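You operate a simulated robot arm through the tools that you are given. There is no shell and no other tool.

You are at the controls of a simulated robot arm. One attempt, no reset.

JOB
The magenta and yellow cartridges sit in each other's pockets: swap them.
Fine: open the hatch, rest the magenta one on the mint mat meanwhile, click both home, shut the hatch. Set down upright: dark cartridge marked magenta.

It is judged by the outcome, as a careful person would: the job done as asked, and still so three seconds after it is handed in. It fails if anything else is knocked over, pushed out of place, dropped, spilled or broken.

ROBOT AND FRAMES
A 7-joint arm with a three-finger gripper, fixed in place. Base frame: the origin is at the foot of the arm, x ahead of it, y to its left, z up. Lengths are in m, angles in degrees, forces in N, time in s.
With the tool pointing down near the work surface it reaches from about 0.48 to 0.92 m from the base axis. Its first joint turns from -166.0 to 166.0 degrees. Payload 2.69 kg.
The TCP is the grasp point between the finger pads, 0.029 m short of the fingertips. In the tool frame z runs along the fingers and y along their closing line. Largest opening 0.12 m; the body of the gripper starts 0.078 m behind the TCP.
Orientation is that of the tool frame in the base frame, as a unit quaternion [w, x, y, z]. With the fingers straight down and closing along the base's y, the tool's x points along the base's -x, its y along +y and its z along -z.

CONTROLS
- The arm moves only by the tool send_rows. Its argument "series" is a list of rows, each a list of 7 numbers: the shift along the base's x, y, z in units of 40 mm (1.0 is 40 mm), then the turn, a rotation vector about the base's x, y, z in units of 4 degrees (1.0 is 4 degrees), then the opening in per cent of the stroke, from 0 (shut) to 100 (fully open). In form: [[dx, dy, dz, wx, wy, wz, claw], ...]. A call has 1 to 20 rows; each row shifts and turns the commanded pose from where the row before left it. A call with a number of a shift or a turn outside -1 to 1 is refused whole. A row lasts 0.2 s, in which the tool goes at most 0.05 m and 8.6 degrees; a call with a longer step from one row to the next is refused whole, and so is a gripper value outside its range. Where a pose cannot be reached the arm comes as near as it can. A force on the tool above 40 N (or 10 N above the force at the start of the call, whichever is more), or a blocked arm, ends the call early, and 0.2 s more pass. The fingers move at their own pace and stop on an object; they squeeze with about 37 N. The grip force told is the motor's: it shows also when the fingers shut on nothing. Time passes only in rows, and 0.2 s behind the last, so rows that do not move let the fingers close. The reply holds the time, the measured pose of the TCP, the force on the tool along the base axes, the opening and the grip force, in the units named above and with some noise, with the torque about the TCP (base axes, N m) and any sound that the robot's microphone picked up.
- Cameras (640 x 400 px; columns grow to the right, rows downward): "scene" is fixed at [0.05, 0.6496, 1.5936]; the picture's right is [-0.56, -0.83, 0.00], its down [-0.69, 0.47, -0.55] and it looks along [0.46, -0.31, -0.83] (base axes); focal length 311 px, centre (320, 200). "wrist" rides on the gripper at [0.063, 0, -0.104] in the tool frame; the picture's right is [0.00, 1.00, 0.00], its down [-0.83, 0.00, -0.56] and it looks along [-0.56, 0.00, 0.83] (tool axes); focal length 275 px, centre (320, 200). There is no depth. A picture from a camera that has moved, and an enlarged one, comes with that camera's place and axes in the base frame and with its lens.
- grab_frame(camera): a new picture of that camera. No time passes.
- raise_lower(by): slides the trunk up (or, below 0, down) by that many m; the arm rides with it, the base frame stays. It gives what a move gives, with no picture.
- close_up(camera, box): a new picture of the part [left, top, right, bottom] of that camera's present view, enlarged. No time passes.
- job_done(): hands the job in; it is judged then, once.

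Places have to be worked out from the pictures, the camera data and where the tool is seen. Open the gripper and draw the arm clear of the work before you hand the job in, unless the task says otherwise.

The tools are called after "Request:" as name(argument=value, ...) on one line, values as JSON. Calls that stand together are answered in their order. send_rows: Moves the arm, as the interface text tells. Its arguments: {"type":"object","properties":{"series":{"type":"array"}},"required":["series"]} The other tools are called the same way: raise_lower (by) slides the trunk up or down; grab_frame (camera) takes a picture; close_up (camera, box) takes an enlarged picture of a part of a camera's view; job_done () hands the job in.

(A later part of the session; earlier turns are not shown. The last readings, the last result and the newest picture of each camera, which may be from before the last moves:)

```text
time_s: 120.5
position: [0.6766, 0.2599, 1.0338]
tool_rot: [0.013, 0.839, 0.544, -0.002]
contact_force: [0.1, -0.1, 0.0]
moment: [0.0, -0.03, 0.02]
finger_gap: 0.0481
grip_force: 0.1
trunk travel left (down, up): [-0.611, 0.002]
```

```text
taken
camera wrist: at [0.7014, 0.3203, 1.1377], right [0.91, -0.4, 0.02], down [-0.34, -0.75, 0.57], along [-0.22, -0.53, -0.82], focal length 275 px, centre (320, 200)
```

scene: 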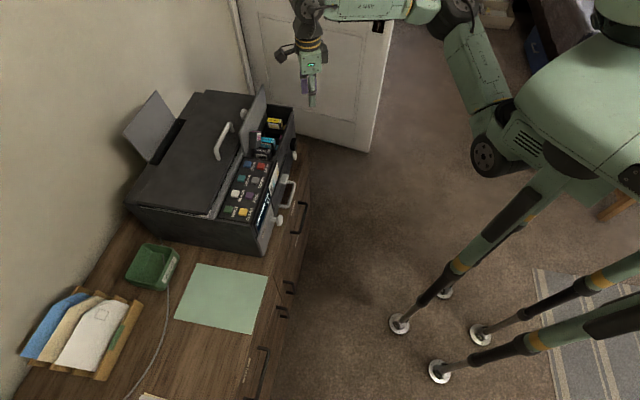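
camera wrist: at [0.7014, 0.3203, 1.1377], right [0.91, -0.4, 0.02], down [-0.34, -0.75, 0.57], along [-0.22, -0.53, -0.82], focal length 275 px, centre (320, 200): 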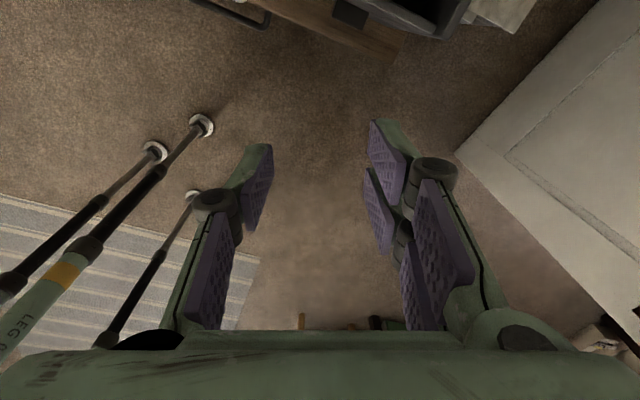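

The tool turns freely, so I can flip it fully. I'll finish the turn to −135°, lean 10° toward the robot and roll 20°, so the narrow finger is on the upper −u side and the two-prong finger on the lower +u side.

Request:
send_rows(series=[[0, 0, 0.1, 0, 0, -1, 62], [0, 0, 0, 0, 0, -1, 62], [0, 0, 0, 0, 0, -1, 62], [0, 0, 0, 0, 0, -1, 62], [0, 0, 0, 0, 0, -1, 62], [0, 0, 0, 0.59, -0.59, -0.2, 62], [0, 0, 0, 0.59, -0.59, 0, 62], [0, 0, 0, 0.59, -0.59, 0, 62], [0, 0, 0, 0.884, 0.884, 0, 62], [0, 0, 0, 0.884, 0.884, 0, 62], [0, 0, 0, 0.884, 0.884, 0, 62], [0, 0, 0, 0.884, 0.884, 0, 62], [0, 0, 0, 0, 0, 0, 62]])

Request:
grab_frame(camera="wrist")

Request:
close_up(camera="scene", box=[220, 0, 360, 160])

```text
time_s: 123.3
position: [0.6779, 0.2606, 1.038]
tool_rot: [-0.182, 0.913, 0.364, 0.01]
contact_force: [0.3, 0.4, 0.1]
moment: [0.0, 0.02, 0.01]
finger_gap: 0.0744
grip_force: 0.1
trunk travel left (down, up): [-0.611, 0.002]
```

```text
taken
camera wrist: at [0.7351, 0.2668, 1.1456], right [0.67, -0.67, -0.32], down [-0.54, -0.74, 0.39], along [-0.5, -0.09, -0.86], focal length 275 px, centre (320, 200)
```

wrist: 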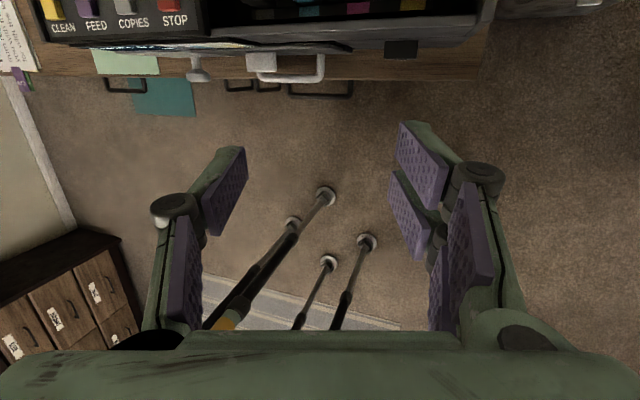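

```text
2.50 times, centred on (290, 80) of scene
camera zoom: at [0.05, 0.6496, 1.5936], right [-0.56, -0.83, 0.0], down [-0.69, 0.47, -0.55], along [0.46, -0.31, -0.83], focal length 777 px, centre (395, 500)
```

zoom: 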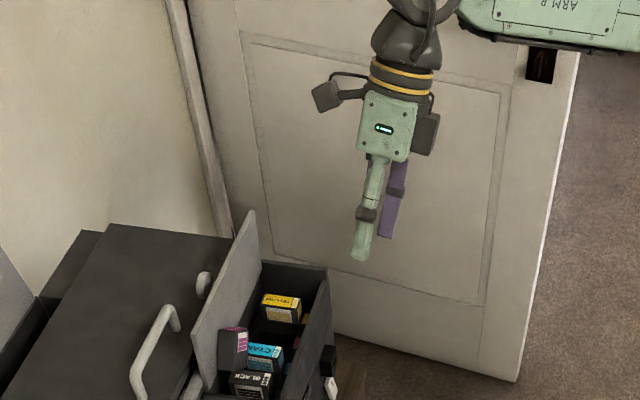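

The orientation is as planned. I'll move over the bay, staying forward of the cartridge.

Request:
send_rows(series=[[0.278, 0.9, 0, 0, 0, 0, 62], [0.278, 0.967, 0, 0, 0, 0, 62], [0.278, 0.967, 0, 0, 0, 0, 62], [0, 0.067, 0, 0, 0, 0, 62], [-0.148, 0.2075, -0.8825, 0, 0, 0, 62], [0, 0, 0, 0, 0, 0, 62]])

Request:
grab_frame(camera="wrist")

Request:
close_up(camera="scene", box=[230, 70, 320, 160])

```text
time_s: 124.7
position: [0.7039, 0.3842, 1.003]
tool_rot: [-0.181, 0.913, 0.364, 0.01]
contact_force: [0.1, 0.0, 0.5]
moment: [-0.02, -0.01, -0.01]
finger_gap: 0.0741
grip_force: 0.0
trunk travel left (down, up): [-0.611, 0.002]
```

```text
taken
camera wrist: at [0.7619, 0.3914, 1.1098], right [0.67, -0.67, -0.32], down [-0.55, -0.74, 0.39], along [-0.5, -0.09, -0.86], focal length 275 px, centre (320, 200)
```

wrist: 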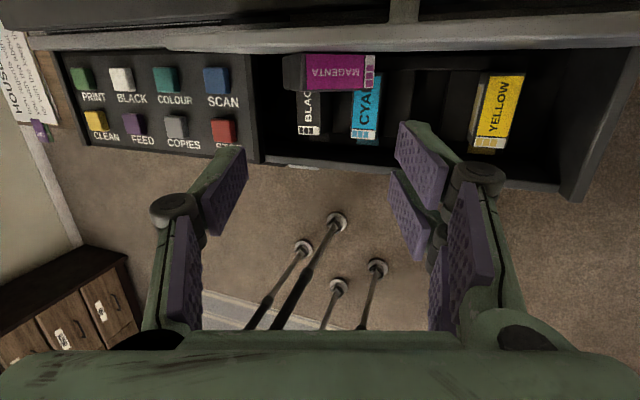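

```text
4.44 times, centred on (275, 115) of scene
camera zoom: at [0.05, 0.6496, 1.5936], right [-0.56, -0.83, 0.0], down [-0.69, 0.47, -0.55], along [0.46, -0.31, -0.83], focal length 1382 px, centre (520, 578)
```

zoom: 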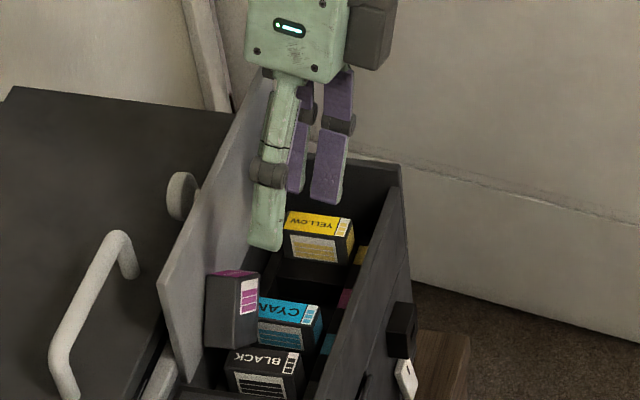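

An excellent view: I can see magenta from above, nearly aligned with the gripper. I'll zoom in to measure its offset.

Request:
close_up(camera="wrist", box=[260, 30, 420, 150])

```text
3.33 times, centred on (340, 90) of wrist
camera zoom: at [0.7619, 0.3914, 1.1098], right [0.67, -0.67, -0.32], down [-0.55, -0.74, 0.39], along [-0.5, -0.09, -0.86], focal length 918 px, centre (253, 567)
```

zoom: 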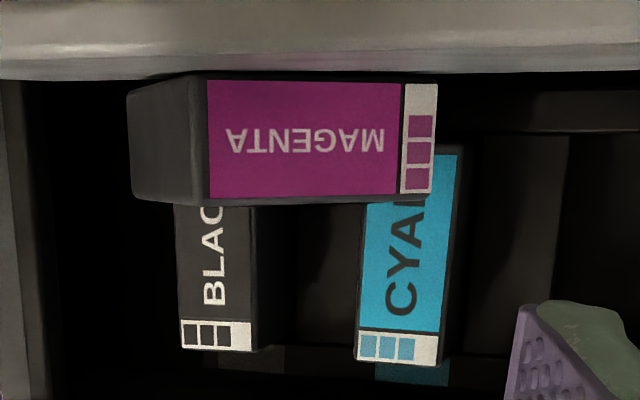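

Magenta's corners are FT (0.233, 0.908), TB (0.194, 0.937) and BB (0.162, 0.900), with its front face at w≈−0.022. I'll descend in front of it to the grip height, still 3 mm clear of its face.

Request:
send_rows(series=[[-0.165, 0.164, -0.6, 0, 0, 0, 62], [-0.165, 0.164, -0.7, 0, 0, 0, 62], [0, 0, -0.41, 0, 0, 0, 62], [0, 0, 0, 0, 0, 0, 62]])

Request:
grab_frame(camera="wrist")

Request:
close_up(camera="scene", box=[240, 80, 310, 150])

```text
time_s: 125.7
position: [0.6919, 0.3979, 0.9345]
tool_rot: [-0.182, 0.914, 0.363, 0.01]
contact_force: [-0.1, 0.5, -0.1]
moment: [-0.02, 0.02, -0.01]
finger_gap: 0.0744
grip_force: 0.1
trunk travel left (down, up): [-0.611, 0.002]
```

```text
taken
camera wrist: at [0.7492, 0.4043, 1.0415], right [0.67, -0.67, -0.32], down [-0.54, -0.74, 0.39], along [-0.5, -0.09, -0.86], focal length 275 px, centre (320, 200)
```

wrist: 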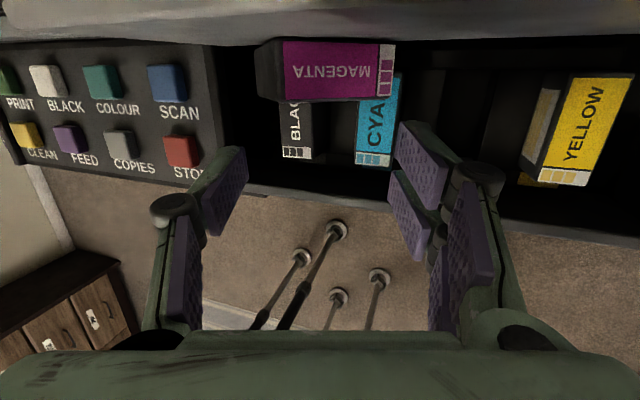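

```text
5.71 times, centred on (275, 115) of scene
camera zoom: at [0.05, 0.6496, 1.5936], right [-0.56, -0.83, 0.0], down [-0.69, 0.47, -0.55], along [0.46, -0.31, -0.83], focal length 1776 px, centre (577, 686)
```

zoom: 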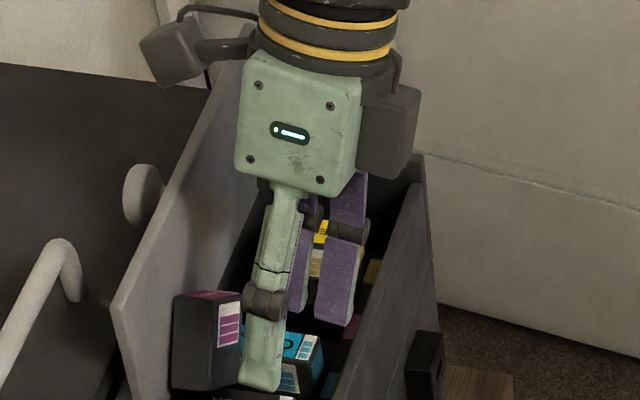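

Both fingers straddle it with about 5 mm margin each side. I'll slide toward the panel so they engage around the cartridge.

Request:
send_rows(series=[[0.186, 0.186, 0, 0, 0, 0, 62], [0.186, 0.186, 0, 0, 0, 0, 62], [0.16, 0.16, 0, 0, 0, 0, 62]])

Request:
grab_frame(camera="wrist")

Request:
close_up(camera="scene", box=[240, 80, 310, 150])

```text
time_s: 126.5
position: [0.7122, 0.4196, 0.9347]
tool_rot: [-0.181, 0.913, 0.365, 0.009]
contact_force: [-0.8, -0.8, 0.2]
moment: [0.01, 0.01, 0.04]
finger_gap: 0.0743
grip_force: 0.0
trunk travel left (down, up): [-0.611, 0.002]
```

```text
taken
camera wrist: at [0.7705, 0.4257, 1.0415], right [0.67, -0.67, -0.32], down [-0.54, -0.74, 0.39], along [-0.5, -0.09, -0.86], focal length 275 px, centre (320, 200)
```

wrist: 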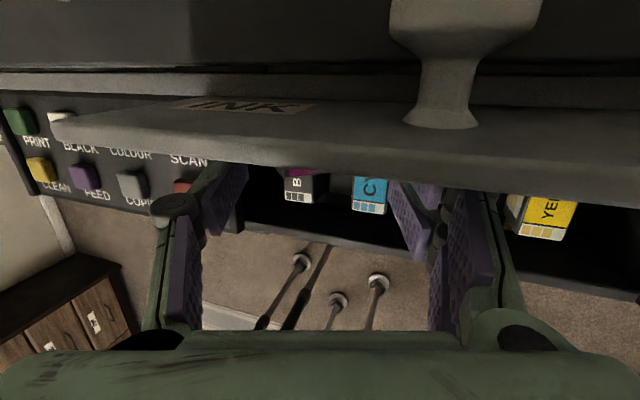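

```text
5.71 times, centred on (275, 115) of scene
camera zoom: at [0.05, 0.6496, 1.5936], right [-0.56, -0.83, 0.0], down [-0.69, 0.47, -0.55], along [0.46, -0.31, -0.83], focal length 1776 px, centre (577, 686)
```

zoom: 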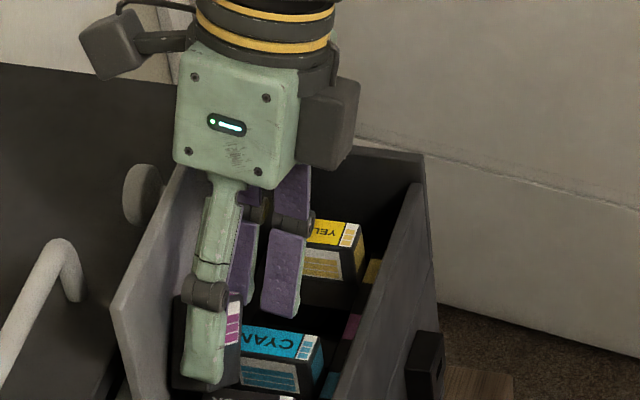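

No contact yet, and the narrow finger is beside its back end. I'll close in stages and watch.

Request:
send_rows(series=[[0, 0, 0, 0, 0, 0, 54], [0, 0, 0, 0, 0, 0, 50], [0, 0, 0, 0, 0, 0, 46]])

Request:
close_up(camera="scene", box=[250, 100, 300, 150])

Request:
close_up(camera="wrist", box=[200, 130, 460, 270])

```text
time_s: 127.3
position: [0.7127, 0.4188, 0.9342]
tool_rot: [-0.181, 0.914, 0.364, 0.01]
contact_force: [-0.2, -0.2, -0.4]
moment: [0.0, 0.01, 0.0]
finger_gap: 0.0558
grip_force: 0.2
trunk travel left (down, up): [-0.611, 0.002]
```

```text
8.00 times, centred on (275, 125) of scene
camera zoom: at [0.05, 0.6496, 1.5936], right [-0.56, -0.83, 0.0], down [-0.69, 0.47, -0.55], along [0.46, -0.31, -0.83], focal length 2487 px, centre (680, 800)
```

zoom: 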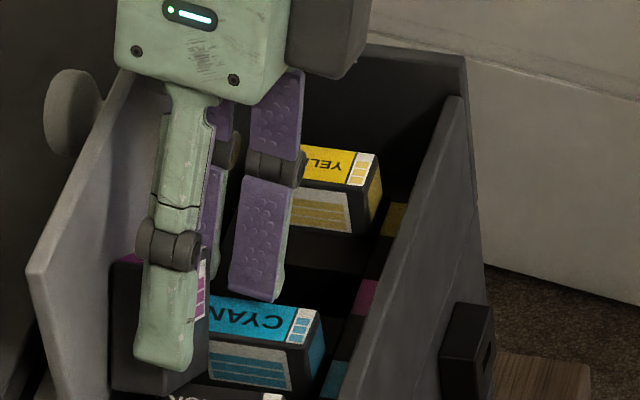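

```text
2.46 times, centred on (330, 200) of wrist
camera zoom: at [0.7706, 0.4255, 1.0415], right [0.67, -0.67, -0.32], down [-0.54, -0.74, 0.39], along [-0.5, -0.09, -0.86], focal length 678 px, centre (295, 200)
```

zoom: 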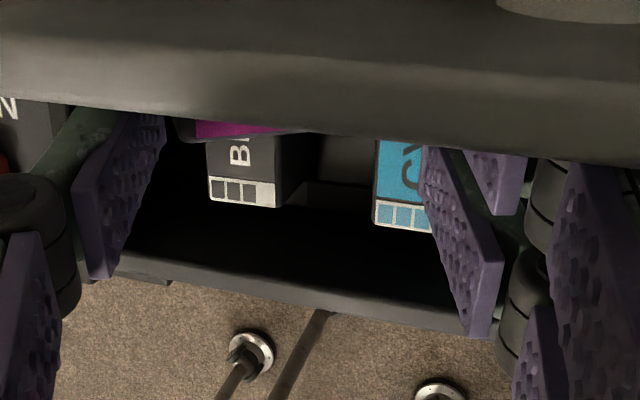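

No resistance at 56 mm yet. I'll continue closing gently.

Request:
send_rows(series=[[0, 0, 0, 0, 0, 0, 43], [0, 0, 0, 0, 0, 0, 41]])

Request:
close_up(camera="scene", box=[250, 100, 300, 150])

Request:
close_up(camera="wrist", box=[200, 130, 460, 270])

```text
time_s: 127.9
position: [0.712, 0.4189, 0.9346]
tool_rot: [-0.18, 0.914, 0.364, 0.01]
contact_force: [-1.4, 0.7, 0.9]
moment: [0.02, 0.0, 0.01]
finger_gap: 0.0496
grip_force: 1.0
trunk travel left (down, up): [-0.611, 0.002]
```

```text
8.00 times, centred on (275, 125) of scene
camera zoom: at [0.05, 0.6496, 1.5936], right [-0.56, -0.83, 0.0], down [-0.69, 0.47, -0.55], along [0.46, -0.31, -0.83], focal length 2487 px, centre (680, 800)
```

zoom: 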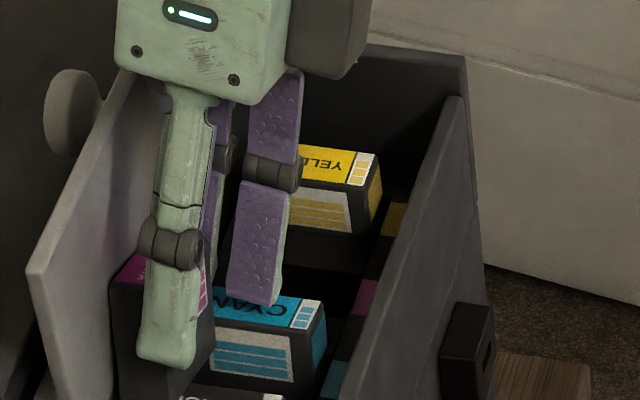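

```text
2.46 times, centred on (330, 200) of wrist
camera zoom: at [0.77, 0.4257, 1.0419], right [0.67, -0.67, -0.32], down [-0.54, -0.74, 0.39], along [-0.5, -0.09, -0.86], focal length 678 px, centre (295, 200)
```

zoom: 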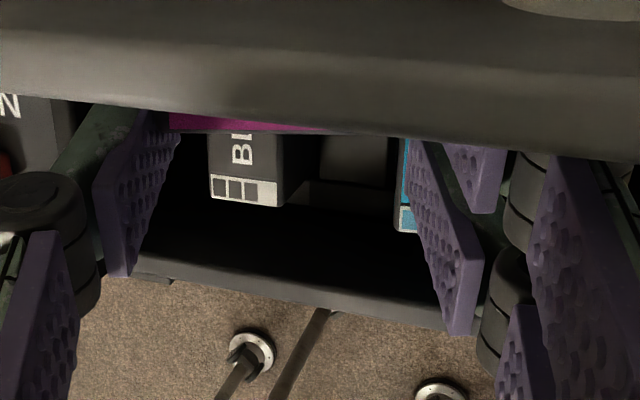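

The cartridge turned and aligned between the fingers (gap ≈ 50 mm, its length). I'll close firmly.

Request:
send_rows(series=[[0, 0, 0, 0, 0, 0, 36], [0, 0, 0, 0, 0, 0, 20], [0, 0, 0, 0, 0, 0, 10]])

Request:
close_up(camera="scene", box=[250, 100, 300, 150])

Request:
close_up(camera="wrist", box=[200, 130, 460, 270])

```text
time_s: 128.7
position: [0.712, 0.4185, 0.9333]
tool_rot: [-0.181, 0.914, 0.364, 0.009]
contact_force: [-3.4, 3.5, 2.0]
moment: [0.17, 0.1, 0.05]
finger_gap: 0.0484
grip_force: 36.9
trunk travel left (down, up): [-0.611, 0.002]
```

```text
8.00 times, centred on (275, 125) of scene
camera zoom: at [0.05, 0.6496, 1.5936], right [-0.56, -0.83, 0.0], down [-0.69, 0.47, -0.55], along [0.46, -0.31, -0.83], focal length 2487 px, centre (680, 800)
```

zoom: 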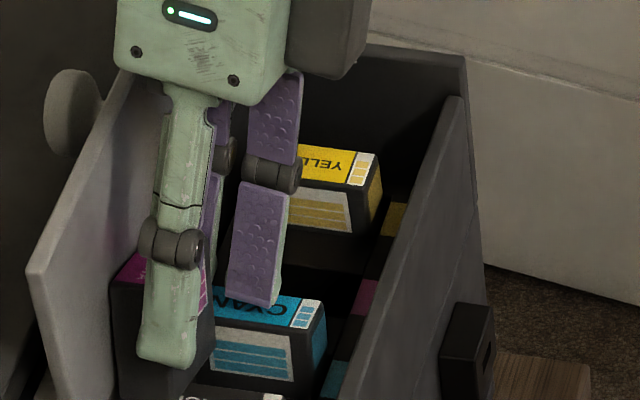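

```text
2.46 times, centred on (330, 200) of wrist
camera zoom: at [0.7701, 0.4258, 1.0417], right [0.67, -0.67, -0.32], down [-0.54, -0.74, 0.39], along [-0.5, -0.09, -0.86], focal length 678 px, centre (295, 200)
```

zoom: 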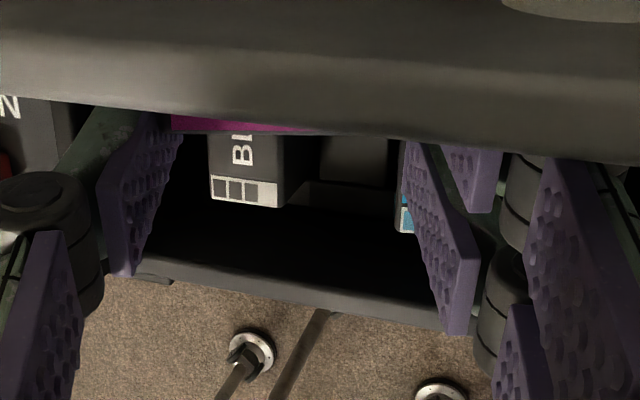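

Gripped firmly by its ends (48 mm, 37 N). I'll pull it gently forward away from the panel first, then lift.

Request:
send_rows(series=[[-0.15, -0.15, 0.1, 0, 0, 0, 10], [-0.2, -0.2, 0.15, 0, 0, 0, 10], [-0.2, -0.2, 0.2, 0, 0, 0, 10]])

Request:
close_up(camera="scene", box=[240, 80, 310, 150])

Request:
grab_frame(camera="wrist")

```text
time_s: 129.5
position: [0.6908, 0.3966, 0.9517]
tool_rot: [-0.181, 0.914, 0.364, 0.01]
contact_force: [0.2, 0.2, -0.6]
moment: [0.01, 0.05, -0.01]
finger_gap: 0.0485
grip_force: 37.0
trunk travel left (down, up): [-0.611, 0.002]
```

```text
5.71 times, centred on (275, 115) of scene
camera zoom: at [0.05, 0.6496, 1.5936], right [-0.56, -0.83, 0.0], down [-0.69, 0.47, -0.55], along [0.46, -0.31, -0.83], focal length 1776 px, centre (577, 686)
```

zoom: 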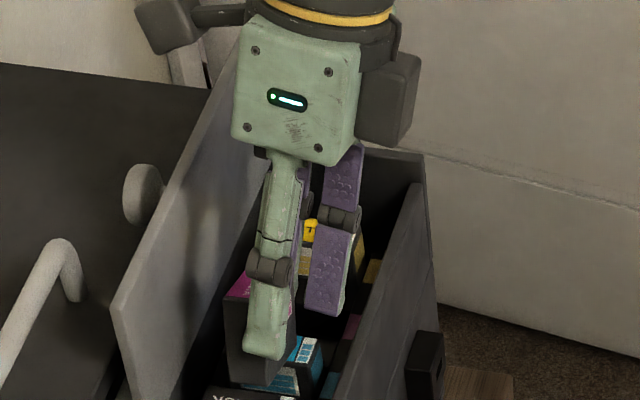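

```text
taken
camera wrist: at [0.7485, 0.4031, 1.0599], right [0.67, -0.67, -0.32], down [-0.55, -0.74, 0.39], along [-0.5, -0.09, -0.86], focal length 275 px, centre (320, 200)
```

wrist: 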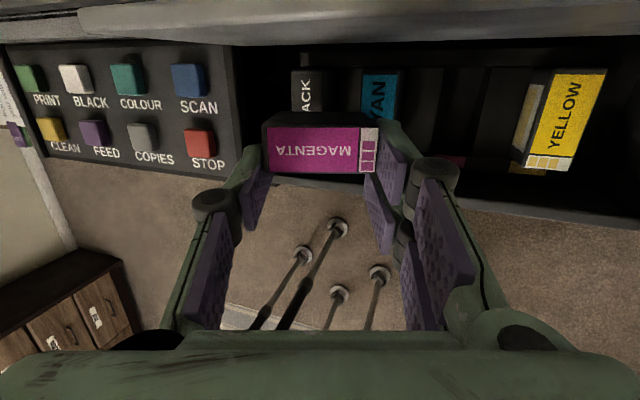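

Magenta is securely held and flush between the fingers. I'll lift it clear, draw back toward the robot, and unroll the 20° so it hangs upright.

Request:
send_rows(series=[[-0.1, -0.1, 0.4, 0, 0, 0, 10], [0, 0, 0.8, 0, 0, 0, 10], [0, 0, 0.7, 0, 0, 0, 10], [-0.5, -0.5, 0.3, 0, 0, 0, 10], [-0.6, -0.6, 0, 0, 0, 0, 10], [-0.6, -0.6, 0, -0.884, -0.884, 0, 10], [0, 0, 0, -0.884, -0.884, 0, 10], [0, 0, 0, -0.884, -0.884, 0, 10], [0, 0, 0, -0.884, -0.884, 0, 10], [0, 0, 0, 0, 0, 0, 10]])

Request:
grab_frame(camera="wrist")

Request:
close_up(camera="scene", box=[220, 20, 360, 160])

```text
time_s: 131.7
position: [0.6184, 0.3256, 1.0405]
tool_rot: [-0.021, 0.921, 0.382, 0.077]
contact_force: [-0.4, 0.0, 0.0]
moment: [-0.02, 0.0, 0.02]
finger_gap: 0.0486
grip_force: 37.4
trunk travel left (down, up): [-0.611, 0.002]
```

```text
taken
camera wrist: at [0.6491, 0.3598, 1.1536], right [0.71, -0.7, 0.02], down [-0.65, -0.64, 0.42], along [-0.28, -0.31, -0.91], focal length 275 px, centre (320, 200)
```

wrist: 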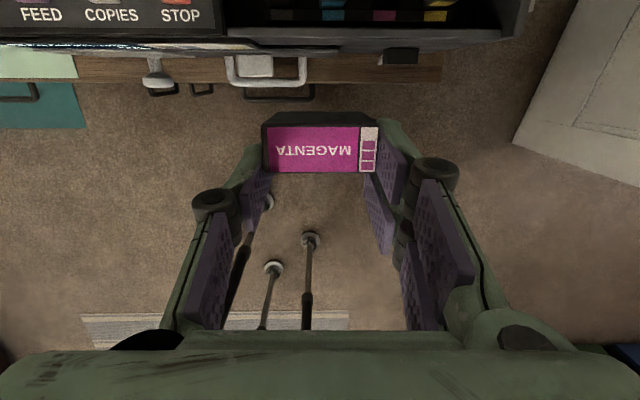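

```text
2.86 times, centred on (290, 90) of scene
camera zoom: at [0.05, 0.6496, 1.5936], right [-0.56, -0.83, 0.0], down [-0.69, 0.47, -0.55], along [0.46, -0.31, -0.83], focal length 888 px, centre (406, 514)
```

zoom: 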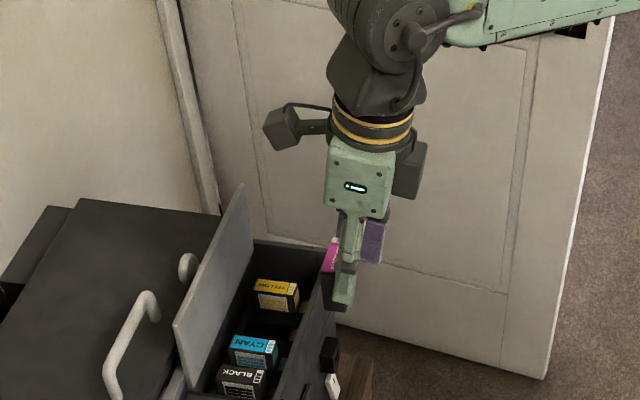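

Magenta hangs upright and everything else is undisturbed. For the re-grasp on the mat I need the tool back at its normal heading, so I'll turn it 180° about the vertical here in free space.

Request:
send_rows(series=[[0, 0, 0, 0, 0, 1, 10], [0, 0, 0, 0, 0, 1, 10], [0, 0, 0, 0, 0, 1, 10], [0, 0, 0, 0, 0, 1, 10], [0, 0, 0, 0, 0, 1, 10], [0, 0, 0, 0, 0, 1, 10], [0, 0, 0, 0, 0, 1, 10], [0, 0, 0, 0, 0, 1, 10], [0, 0, 0, 0, 0, 1, 10], [0, 0, 0, 0, 0, 1, 10], [0, 0, 0, 0, 0, 1, 10], [0, 0, 0, 0, 0, 1, 10], [0, 0, 0, 0, 0, 1, 10], [0, 0, 0, 0, 0, 1, 10], [0, 0, 0, 0, 0, 1, 10], [0, 0, 0, 0, 0, 1, 10], [0, 0, 0, 0, 0, 1, 10], [0, 0, 0, 0, 0, 1, 10], [0, 0, 0, 0, 0, 1, 10], [0, 0, 0, 0, 0, 1, 10]])

Request:
send_rows(series=[[0, 0, 0, 0, 0, 1, 10], [0, 0, 0, 0, 0, 1, 10], [0, 0, 0, 0, 0, 1, 10], [0, 0, 0, 0, 0, 1, 10], [0, 0, 0, 0, 0, 1, 10], [0, 0, 0, 0, 0, 1, 10], [0, 0, 0, 0, 0, 1, 10], [0, 0, 0, 0, 0, 1, 10], [0, 0, 0, 0, 0, 1, 10], [0, 0, 0, 0, 0, 1, 10], [0, 0, 0, 0, 0, 1, 10], [0, 0, 0, 0, 0, 1, 10], [0, 0, 0, 0, 0, 1, 10], [0, 0, 0, 0, 0, 1, 10], [0, 0, 0, 0, 0, 1, 10], [0, 0, 0, 0, 0, 1, 10], [0, 0, 0, 0, 0, 1, 10], [0, 0, 0, 0, 0, 1, 10], [0, 0, 0, 0, 0, 1, 10], [0, 0, 0, 0, 0, 1, 10]])

Request:
grab_frame(camera="wrist")

```text
time_s: 135.9
position: [0.6184, 0.3252, 1.0399]
tool_rot: [-0.066, 0.459, 0.885, 0.046]
contact_force: [0.2, 0.0, -0.9]
moment: [0.01, 0.04, -0.02]
finger_gap: 0.0485
grip_force: 36.6
trunk travel left (down, up): [-0.611, 0.002]
```

```text
time_s: 140.1
position: [0.618, 0.3254, 1.0397]
tool_rot: [-0.08, -0.217, 0.973, -0.007]
contact_force: [0.7, 0.5, -0.1]
moment: [-0.03, 0.01, 0.0]
finger_gap: 0.0485
grip_force: 37.1
trunk travel left (down, up): [-0.611, 0.002]
```

```text
taken
camera wrist: at [0.5778, 0.3035, 1.1538], right [-0.43, 0.9, 0.02], down [0.82, 0.38, 0.42], along [0.37, 0.2, -0.91], focal length 275 px, centre (320, 200)
```

wrist: 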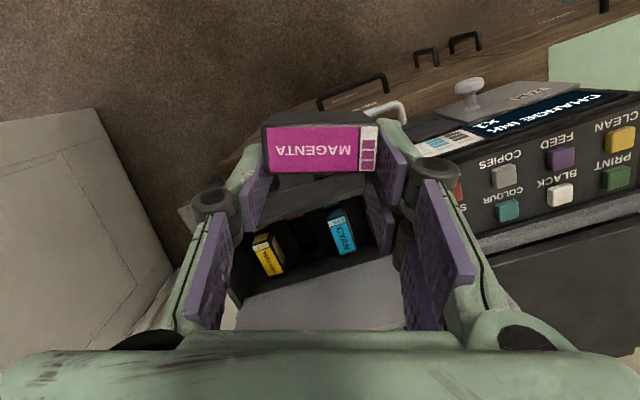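

The cartridge is still held upright. I'll finish the last 20° of the turn while carrying it at this height to above the mat.

Request:
send_rows(series=[[-0.3, 0.5, 0, 0, 0, 1, 10], [-0.533, 0.9125, 0, 0, 0, 1, 10], [-0.533, 0.9125, 0, 0, 0, 1, 10], [-0.533, 0.9125, 0, 0, 0, 1, 10], [-0.533, 0.9125, 0, 0, 0, 1, 10], [-0.533, 0.9125, 0, 0, 0, 0, 10], [-0.533, 0.9125, 0, 0, 0, 0, 10], [-0.533, 0.9125, 0, 0, 0, 0, 10], [-0.533, 0.9125, 0, 0, 0, 0, 10], [-0.533, 0.9125, 0, 0, 0, 0, 10], [-0.233, 0.4125, 0, 0, 0, 0, 10], [0, 0, 0, 0, 0, 0, 10]])

Request:
grab_frame(camera="wrist")

Request:
grab_frame(camera="scene")

```text
time_s: 142.7
position: [0.3985, 0.6313, 1.0345]
tool_rot: [-0.077, -0.383, 0.92, -0.021]
contact_force: [0.5, -0.8, -0.4]
moment: [-0.01, 0.02, 0.02]
finger_gap: 0.0482
grip_force: 37.0
out of reach, approached as far as the arm can: row 9, 10, 11
trunk travel left (down, up): [-0.611, 0.002]
```

```text
taken
camera wrist: at [0.3691, 0.5972, 1.1467], right [-0.71, 0.7, 0.02], down [0.65, 0.64, 0.42], along [0.28, 0.31, -0.91], focal length 275 px, centre (320, 200)
```

wrist: 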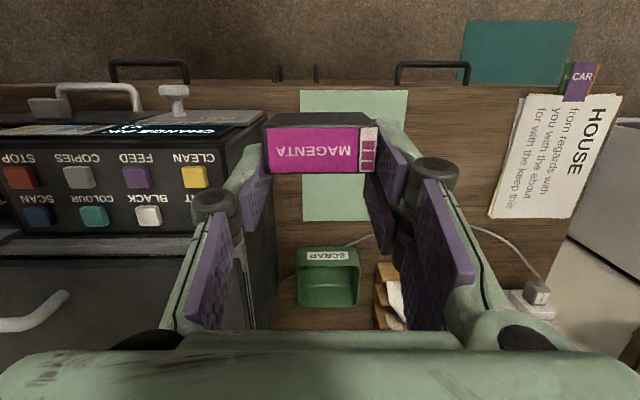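

```text
taken
```

scene: 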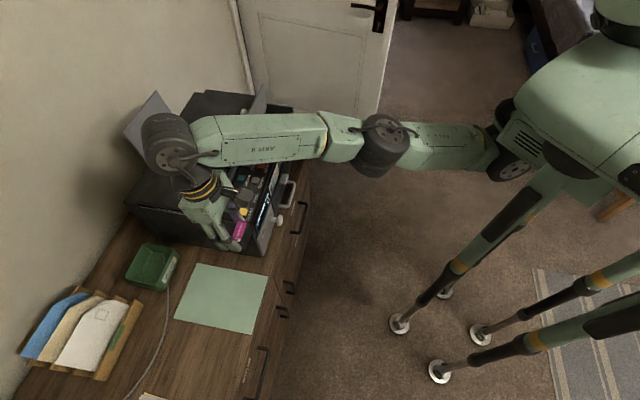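

I'm over the front part of the mat, with the arm near its reach at this height and lean. I'll descend while drifting further onto the mat, where reach is better.

Request:
send_rows(series=[[0, 0.1, -0.9, 0, 0, 0, 10], [0, 0.18, -0.9, 0, 0, 0, 10], [0, 0.2, -0.9, 0, 0, 0, 10], [0, 0.2, -0.9, 0, 0, 0, 10], [0, 0.2, -0.9, 0, 0, 0, 10], [0.02, 0.2, -0.9, 0, 0, 0, 10], [0, 0.2, -0.6, 0, 0, 0, 10], [0, 0, 0, 0, 0, 0, 10]])

Request:
grab_frame(camera="wrist")

Request:
close_up(camera="scene", box=[120, 200, 300, 340])

```text
time_s: 144.5
position: [0.395, 0.6705, 0.7957]
tool_rot: [-0.077, -0.382, 0.921, -0.021]
contact_force: [-0.8, -0.5, 0.5]
moment: [0.02, -0.02, -0.01]
finger_gap: 0.0484
grip_force: 36.8
out of reach, approached as far as the arm can: row 6, 7
trunk travel left (down, up): [-0.611, 0.002]
```

```text
taken
camera wrist: at [0.3645, 0.6354, 0.9089], right [-0.71, 0.7, 0.02], down [0.65, 0.64, 0.42], along [0.28, 0.31, -0.91], focal length 275 px, centre (320, 200)
```

wrist: 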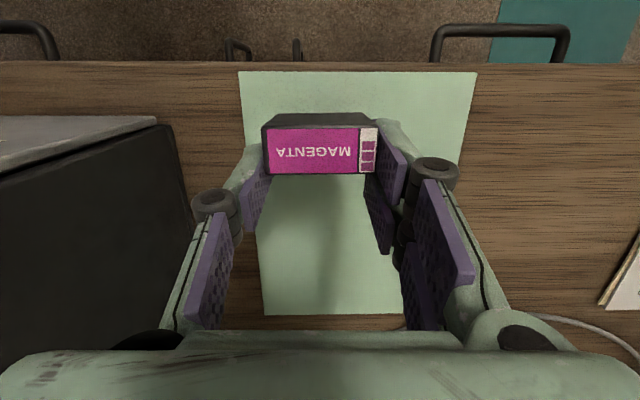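

```text
2.86 times, centred on (210, 270) of scene
camera zoom: at [0.05, 0.6496, 1.5936], right [-0.56, -0.83, 0.0], down [-0.69, 0.47, -0.55], along [0.46, -0.31, -0.83], focal length 888 px, centre (634, 0)
```

zoom: 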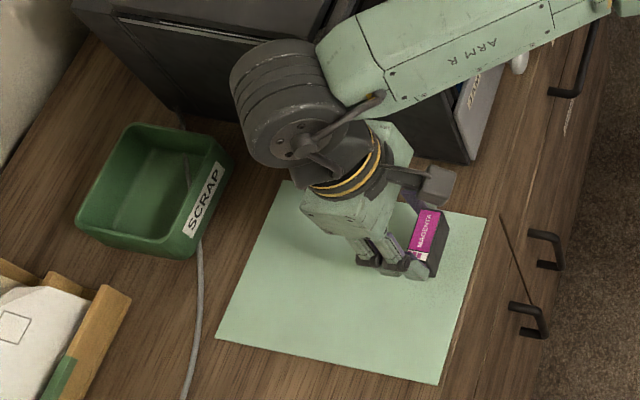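

Well over the mat. I'll lower straight down in small steps to contact.

Request:
send_rows(series=[[0, 0, -0.4, 0, 0, 0, 10], [0, 0, -0.3, 0, 0, 0, 10], [0, 0, -0.12, 0, 0, 0, 10]])

Request:
close_up(camera="scene", box=[190, 230, 270, 310])

```text
time_s: 145.3
position: [0.3951, 0.6699, 0.7625]
tool_rot: [-0.077, -0.381, 0.921, -0.02]
contact_force: [-0.3, -0.3, -0.5]
moment: [0.01, 0.0, -0.03]
finger_gap: 0.0486
grip_force: 36.8
trunk travel left (down, up): [-0.611, 0.002]
```

```text
5.00 times, centred on (230, 270) of scene
camera zoom: at [0.05, 0.6496, 1.5936], right [-0.56, -0.83, 0.0], down [-0.69, 0.47, -0.55], along [0.46, -0.31, -0.83], focal length 1554 px, centre (770, -150)
```

zoom: 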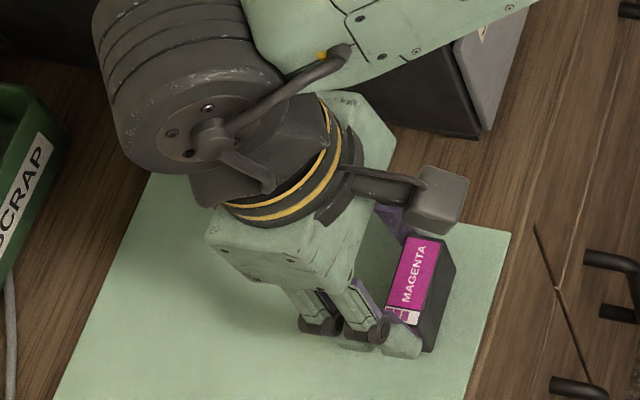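

Request:
send_rows(series=[[0, 0, -0.06, 0, 0, 0, 10], [0, 0, -0.05, 0, 0, 0, 10], [0, 0, -0.04, 0, 0, 0, 10]])

```text
time_s: 146.1
position: [0.3945, 0.6699, 0.7563]
tool_rot: [-0.077, -0.382, 0.921, -0.021]
contact_force: [0.3, -0.2, -1.2]
moment: [0.0, 0.02, 0.0]
finger_gap: 0.0484
grip_force: 37.2
trunk travel left (down, up): [-0.611, 0.002]
```

No contact yet at 0.756. I'll continue in 2 mm steps.

Request:
send_rows(series=[[0, 0, -0.05, 0, 0, 0, 10], [0, 0, -0.05, 0, 0, 0, 10]])

```text
time_s: 146.7
position: [0.3963, 0.6693, 0.7548]
tool_rot: [-0.077, -0.382, 0.921, -0.02]
contact_force: [0.2, 0.1, 9.4]
moment: [-0.32, 0.01, 0.02]
finger_gap: 0.0485
grip_force: 37.4
trunk travel left (down, up): [-0.611, 0.002]
```

Contact at 9 N on one lower edge, so it's tilted by a degree or two. I'll open gently and let it settle flat.

Request:
send_rows(series=[[0, 0, 0.03, 0, 0, 0, 44], [0, 0, 0, 0, 0, 0, 52], [0, 0, 0, 0, 0, 0, 60], [0, 0, 0, 0, 0, 0, 66]])

Request:
grab_frame(camera="wrist")

Request:
close_up(camera="scene", box=[190, 230, 270, 310])

```text
time_s: 147.7
position: [0.396, 0.6688, 0.7542]
tool_rot: [-0.077, -0.383, 0.921, -0.02]
contact_force: [0.0, 0.5, -0.1]
moment: [0.0, -0.03, -0.02]
finger_gap: 0.0792
grip_force: 0.1
trunk travel left (down, up): [-0.611, 0.002]
```

```text
taken
camera wrist: at [0.3651, 0.635, 0.8669], right [-0.71, 0.7, 0.02], down [0.65, 0.64, 0.42], along [0.28, 0.31, -0.91], focal length 275 px, centre (320, 200)
```

wrist: 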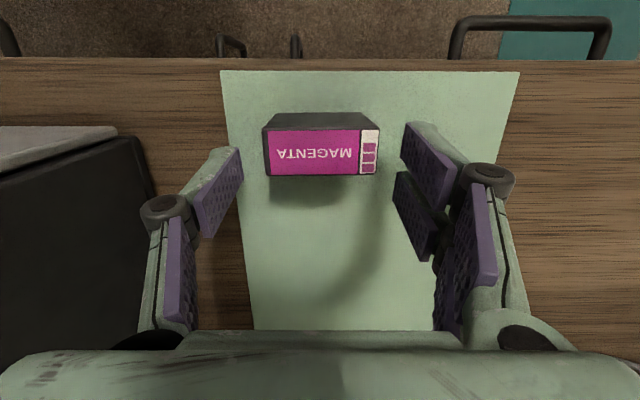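

```text
5.00 times, centred on (230, 270) of scene
camera zoom: at [0.05, 0.6496, 1.5936], right [-0.56, -0.83, 0.0], down [-0.69, 0.47, -0.55], along [0.46, -0.31, -0.83], focal length 1554 px, centre (770, -150)
```

zoom: 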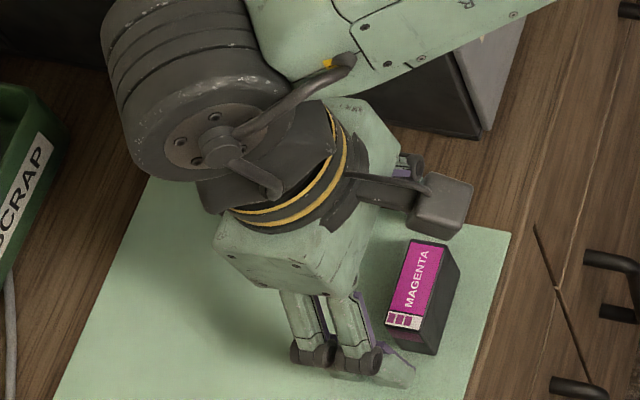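

Magenta stands upright on the mat, strip end toward −u. I'll rise, go vertical, and turn −90° so I can grip it across its thickness with the strip end on the camera side, as it must face in the pocket.

Request:
send_rows(series=[[0, 0, 0.5, 0, 0, 0, 66], [0, 0, 0.9, 0, 0, 0, 66], [0, 0, 0.9, 0, 0, 0, 66], [0, 0, 0.9, 0.59, -0.59, -1, 60], [0, 0, 0.5, 0.59, -0.59, -1, 50], [0, 0, 0, 0.59, -0.59, -1, 50], [0, 0, 0, 0, 0, -1, 50], [0, 0, 0, 0, 0, -1, 50], [0, 0, 0, 0, 0, -1, 50], [0, 0, 0, 0, 0, -1, 50], [0, 0, 0, 0, 0, -1, 50], [0, 0, 0, 0, 0, -1, 50], [0, 0, 0, 0, 0, -1, 50], [0, 0, 0, 0, 0, -1, 50], [0, 0, 0, 0, 0, -1, 50], [0, 0, 0, 0, 0, -1, 50], [0, 0, 0, 0, 0, -1, 50], [0, 0, 0, 0, 0, -1, 50], [0, 0, 0, 0, 0, 0, 50]])

Request:
grab_frame(camera="wrist")

Request:
grab_frame(camera="scene")

```text
time_s: 151.7
position: [0.3946, 0.67, 0.901]
tool_rot: [0.009, 0.128, 0.992, 0.018]
contact_force: [-0.6, 0.2, -0.5]
moment: [-0.01, -0.02, -0.02]
finger_gap: 0.0599
grip_force: 0.0
trunk travel left (down, up): [-0.611, 0.002]
```

```text
taken
camera wrist: at [0.3319, 0.682, 1.0052], right [0.25, 0.97, 0.04], down [0.79, -0.23, 0.57], along [0.56, -0.11, -0.82], focal length 275 px, centre (320, 200)
```

wrist: 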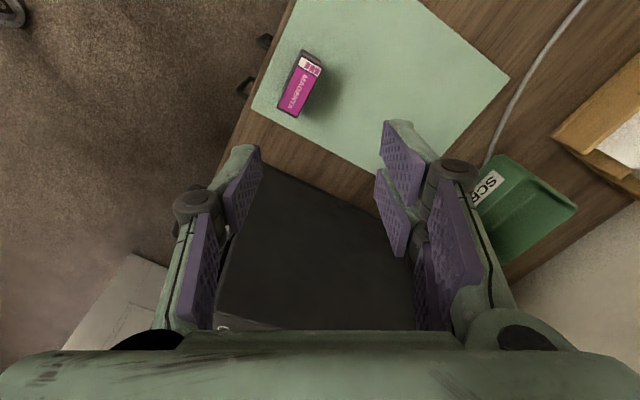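

```text
taken
```

scene: 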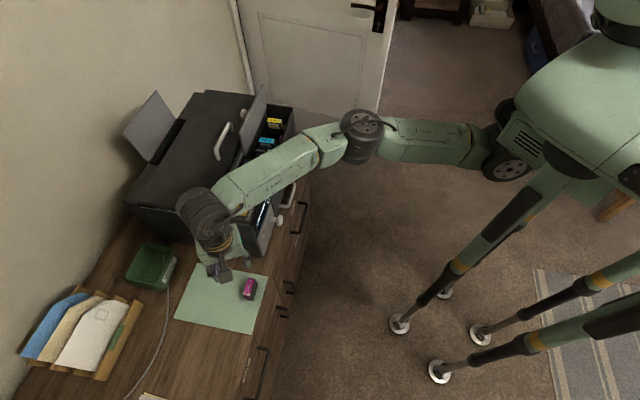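

Turned to about −15° with no limit. I'll complete the turn to −45°.

Request:
send_rows(series=[[0, 0, 0, 0, 0, -1, 40], [0, 0, 0, 0, 0, -1, 40], [0, 0, 0, 0, 0, -1, 40], [0, 0, 0, 0, 0, -1, 40], [0, 0, 0, 0, 0, -1, 40], [0, 0, 0, 0, 0, -1, 40], [0, 0, 0, 0, 0, -1, 40], [0, 0, 0, 0, 0, -0.5, 40], [0, 0, 0, 0, 0, 0, 40]])

Request:
grab_frame(camera="wrist")

```text
time_s: 153.7
position: [0.3957, 0.6696, 0.9007]
tool_rot: [0.013, 0.381, 0.925, 0.015]
contact_force: [-1.1, 0.0, 0.1]
moment: [0.03, 0.0, 0.01]
finger_gap: 0.048
grip_force: 0.0
trunk travel left (down, up): [-0.611, 0.002]
```

```text
taken
camera wrist: at [0.3467, 0.7119, 1.0054], right [0.7, 0.71, 0.04], down [0.57, -0.59, 0.57], along [0.43, -0.38, -0.82], focal length 275 px, centre (320, 200)
```

wrist: 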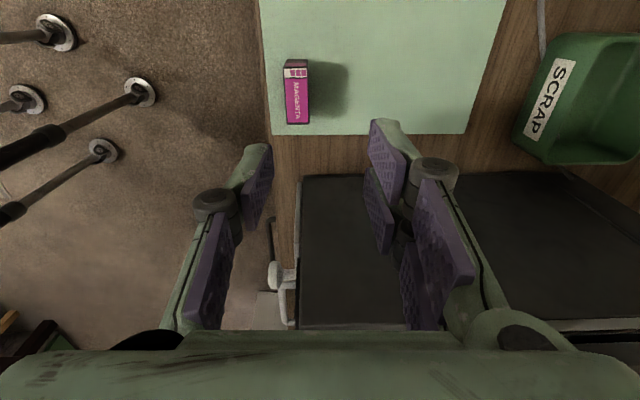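

The cartridge is square to the gripper with its strip toward the camera side, as needed. I'll level the closing axis, add the 15° lean used for insertion, and centre above it.

Request:
send_rows(series=[[0, 0, 0, -0.407, 0.406, 0, 40], [-0.135, -0.0575, 0, -0.884, -0.884, 0, 40], [-0.135, -0.0575, 0, -0.884, -0.884, 0, 40], [-0.135, -0.0575, 0, -0.884, -0.884, 0, 40], [0, 0, -0.5, 0, 0, 0, 40], [0, 0, 0, 0, 0, 0, 40]])

Request:
grab_frame(camera="wrist")

```text
time_s: 155.1
position: [0.3798, 0.6622, 0.8822]
tool_rot: [0.127, 0.377, 0.916, -0.054]
contact_force: [-0.1, -0.5, -0.6]
moment: [-0.03, 0.0, -0.02]
finger_gap: 0.0477
grip_force: 0.2
trunk travel left (down, up): [-0.611, 0.002]
```

```text
taken
camera wrist: at [0.3161, 0.7252, 0.9658], right [0.7, 0.71, 0.0], down [0.46, -0.45, 0.76], along [0.54, -0.54, -0.65], focal length 275 px, centre (320, 200)
```

wrist: 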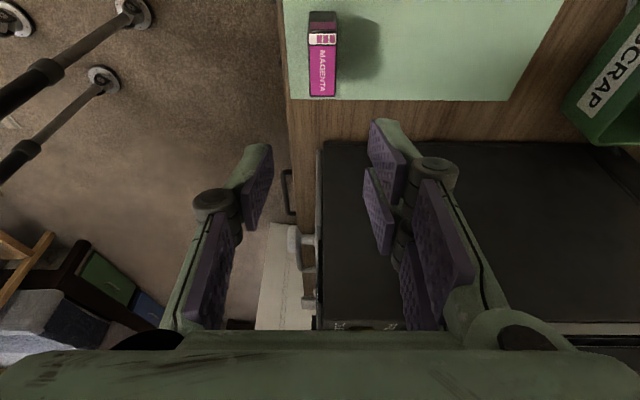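

Aligned to within 2 mm. I'll descend to the grip height.

Request:
send_rows(series=[[0.02, 0.02, -0.7, 0, 0, 0, 35], [0, 0, -0.9, 0, 0, 0, 35], [0, 0, -0.8, 0, 0, 0, 35], [0, 0, -0.5, 0, 0, 0, 35], [0, 0, -0.15, 0, 0, 0, 35], [0, 0, 0, 0, 0, 0, 35]])

Request:
close_up(camera="wrist", box=[190, 50, 490, 250])

```text
time_s: 156.5
position: [0.3796, 0.664, 0.7606]
tool_rot: [0.127, 0.378, 0.916, -0.053]
contact_force: [-0.4, -0.3, -0.7]
moment: [-0.03, 0.01, 0.02]
finger_gap: 0.0419
grip_force: 0.0
trunk travel left (down, up): [-0.611, 0.002]
```

```text
2.00 times, centred on (340, 150) of wrist
camera zoom: at [0.3168, 0.7262, 0.843], right [0.7, 0.71, 0.0], down [0.46, -0.45, 0.76], along [0.54, -0.54, -0.65], focal length 551 px, centre (280, 300)
```

zoom: 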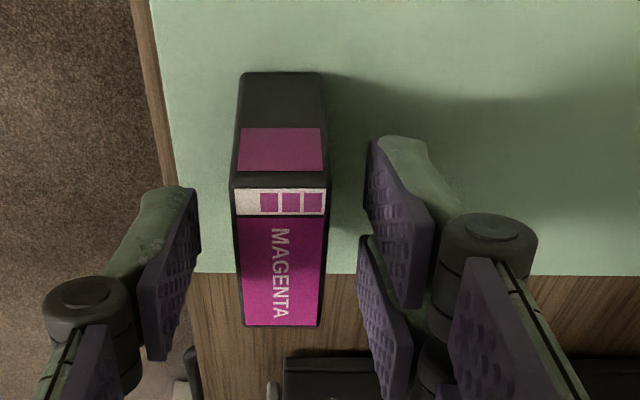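

Centred between the pads. I'll shift 3 mm toward its front so the grip is over its middle, then close and lift.

Request:
send_rows(series=[[-0.053, 0.053, 0, 0, 0, 0, 35], [0, 0, 0, 0, 0, 0, 20], [0, 0, 0, 0, 0, 0, 0], [0, 0, 0, 0, 0, 0, 0], [0, 0, 0, 0, 0, 0, 0], [0, 0, 0.3, 0, 0, 0, 0], [0, 0, 0.6, 0, 0, 0, 0], [0, 0, 0.8, 0, 0, 0, 0]])

Request:
grab_frame(camera="wrist")

```text
time_s: 158.3
position: [0.3786, 0.6668, 0.828]
tool_rot: [0.128, 0.377, 0.916, -0.053]
contact_force: [0.1, 0.0, -0.6]
moment: [0.03, 0.02, 0.04]
finger_gap: 0.0207
grip_force: 36.8
trunk travel left (down, up): [-0.611, 0.002]
```

```text
taken
camera wrist: at [0.3151, 0.7289, 0.9114], right [0.7, 0.71, 0.0], down [0.46, -0.45, 0.76], along [0.54, -0.54, -0.65], focal length 275 px, centre (320, 200)
```

wrist: 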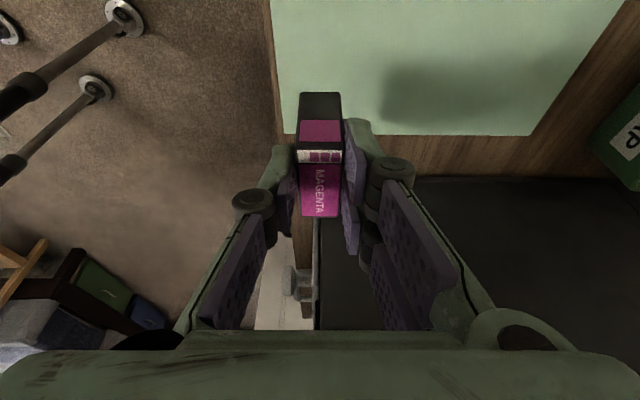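

Held in the insertion grip. I'll raise it well clear, and turn +90° while travelling to in front of the second pocket, staying well forward of the open hatch this time.

Request:
send_rows(series=[[0, 0, 0.9, 0, 0, 1, 0], [0, 0, 0.9, 0, 0, 1, 0], [0, 0, 0.9, 0, 0, 1, 0], [0, 0, 0.9, 0, 0, 1, 0], [0, 0, 0.9, 0, 0, 1, 0], [0.2, -0.2, 0.3, 0, 0, 1, 0], [0.4, -0.4, 0, 0, 0, 1, 0], [0.55, -0.54, 0, 0, 0, 1, 0], [0.55, -0.54, 0, 0, 0, 1, 0], [0.55, -0.54, 0, 0, 0, 1, 0]])

Request:
grab_frame(camera="scene")

```text
time_s: 160.5
position: [0.4683, 0.5732, 1.0198]
tool_rot: [0.137, 0.041, 0.99, -0.006]
contact_force: [0.4, 0.3, -0.6]
moment: [0.03, -0.01, -0.01]
finger_gap: 0.0209
grip_force: 37.1
out of reach, approached as far as the arm can: row 5
trunk travel left (down, up): [-0.611, 0.002]
```

```text
taken
```

scene: 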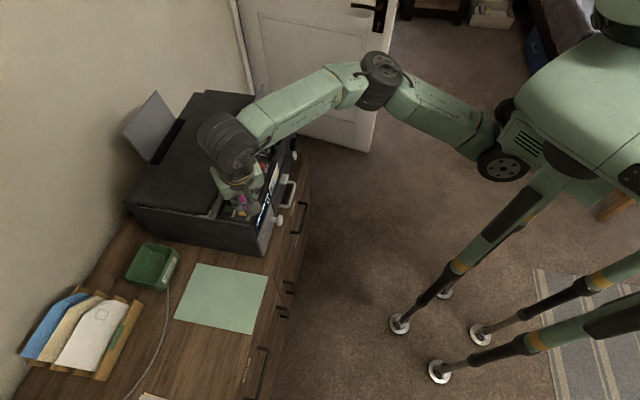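

On track, 9 cm forward of the hatch line. Continuing to in front of the second pocket with the rest of the turn.

Request:
send_rows(series=[[0.5185, -0.4927, 0, 0, 0, 1, 0], [0.5185, -0.4927, 0, 0, 0, 1, 0], [0.5185, -0.4927, 0, 0, 0, 1, 0], [0.5185, -0.4927, 0, 0, 0, 1, 0], [0.5185, -0.4927, 0, 0, 0, 1, 0], [0.5185, -0.4927, 0, 0, 0, 1, 0], [0.5185, -0.4927, 0, 0, 0, 1, 0], [0.5185, -0.4927, 0, 0, 0, 1, 0], [0.5185, -0.4927, 0, 0, 0, 1, 0], [0.5185, -0.4927, 0, 0, 0, 1, 0], [0.5185, -0.4927, 0, 0, 0, 1, 0], [0.5185, -0.4927, 0, 0, 0, 1, 0], [0, 0, 0, 0, 0, 0.4, 0]])

Request:
grab_frame(camera="wrist")

Request:
close_up(camera="scene", box=[220, 60, 330, 160])

```text
time_s: 163.3
position: [0.7175, 0.3368, 1.0207]
tool_rot: [0.128, -0.379, 0.915, 0.052]
contact_force: [-0.2, -0.9, -0.7]
moment: [0.0, -0.02, 0.02]
finger_gap: 0.0209
grip_force: 36.6
trunk travel left (down, up): [-0.611, 0.002]
```

```text
taken
camera wrist: at [0.6537, 0.2733, 1.1042], right [-0.71, 0.71, 0.0], down [0.45, 0.46, 0.76], along [0.54, 0.54, -0.65], focal length 275 px, centre (320, 200)
```

wrist: 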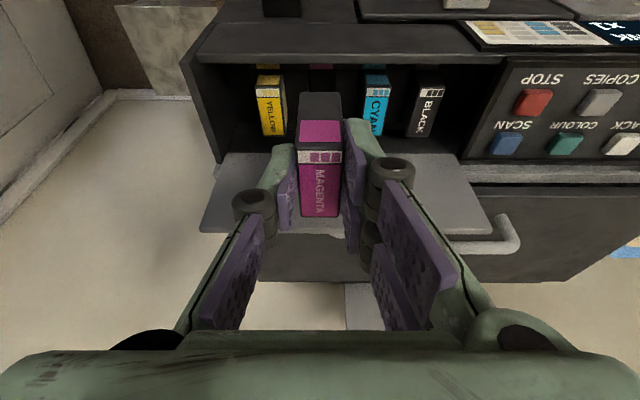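

```text
4.00 times, centred on (275, 110) of scene
camera zoom: at [0.05, 0.6496, 1.5936], right [-0.56, -0.83, 0.0], down [-0.69, 0.47, -0.55], along [0.46, -0.31, -0.83], focal length 1244 px, centre (500, 560)
```

zoom: 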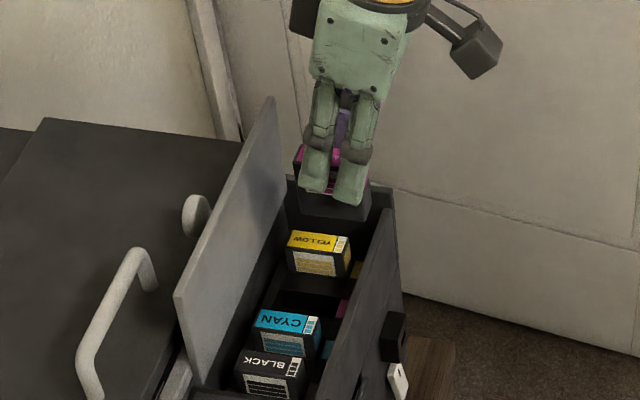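

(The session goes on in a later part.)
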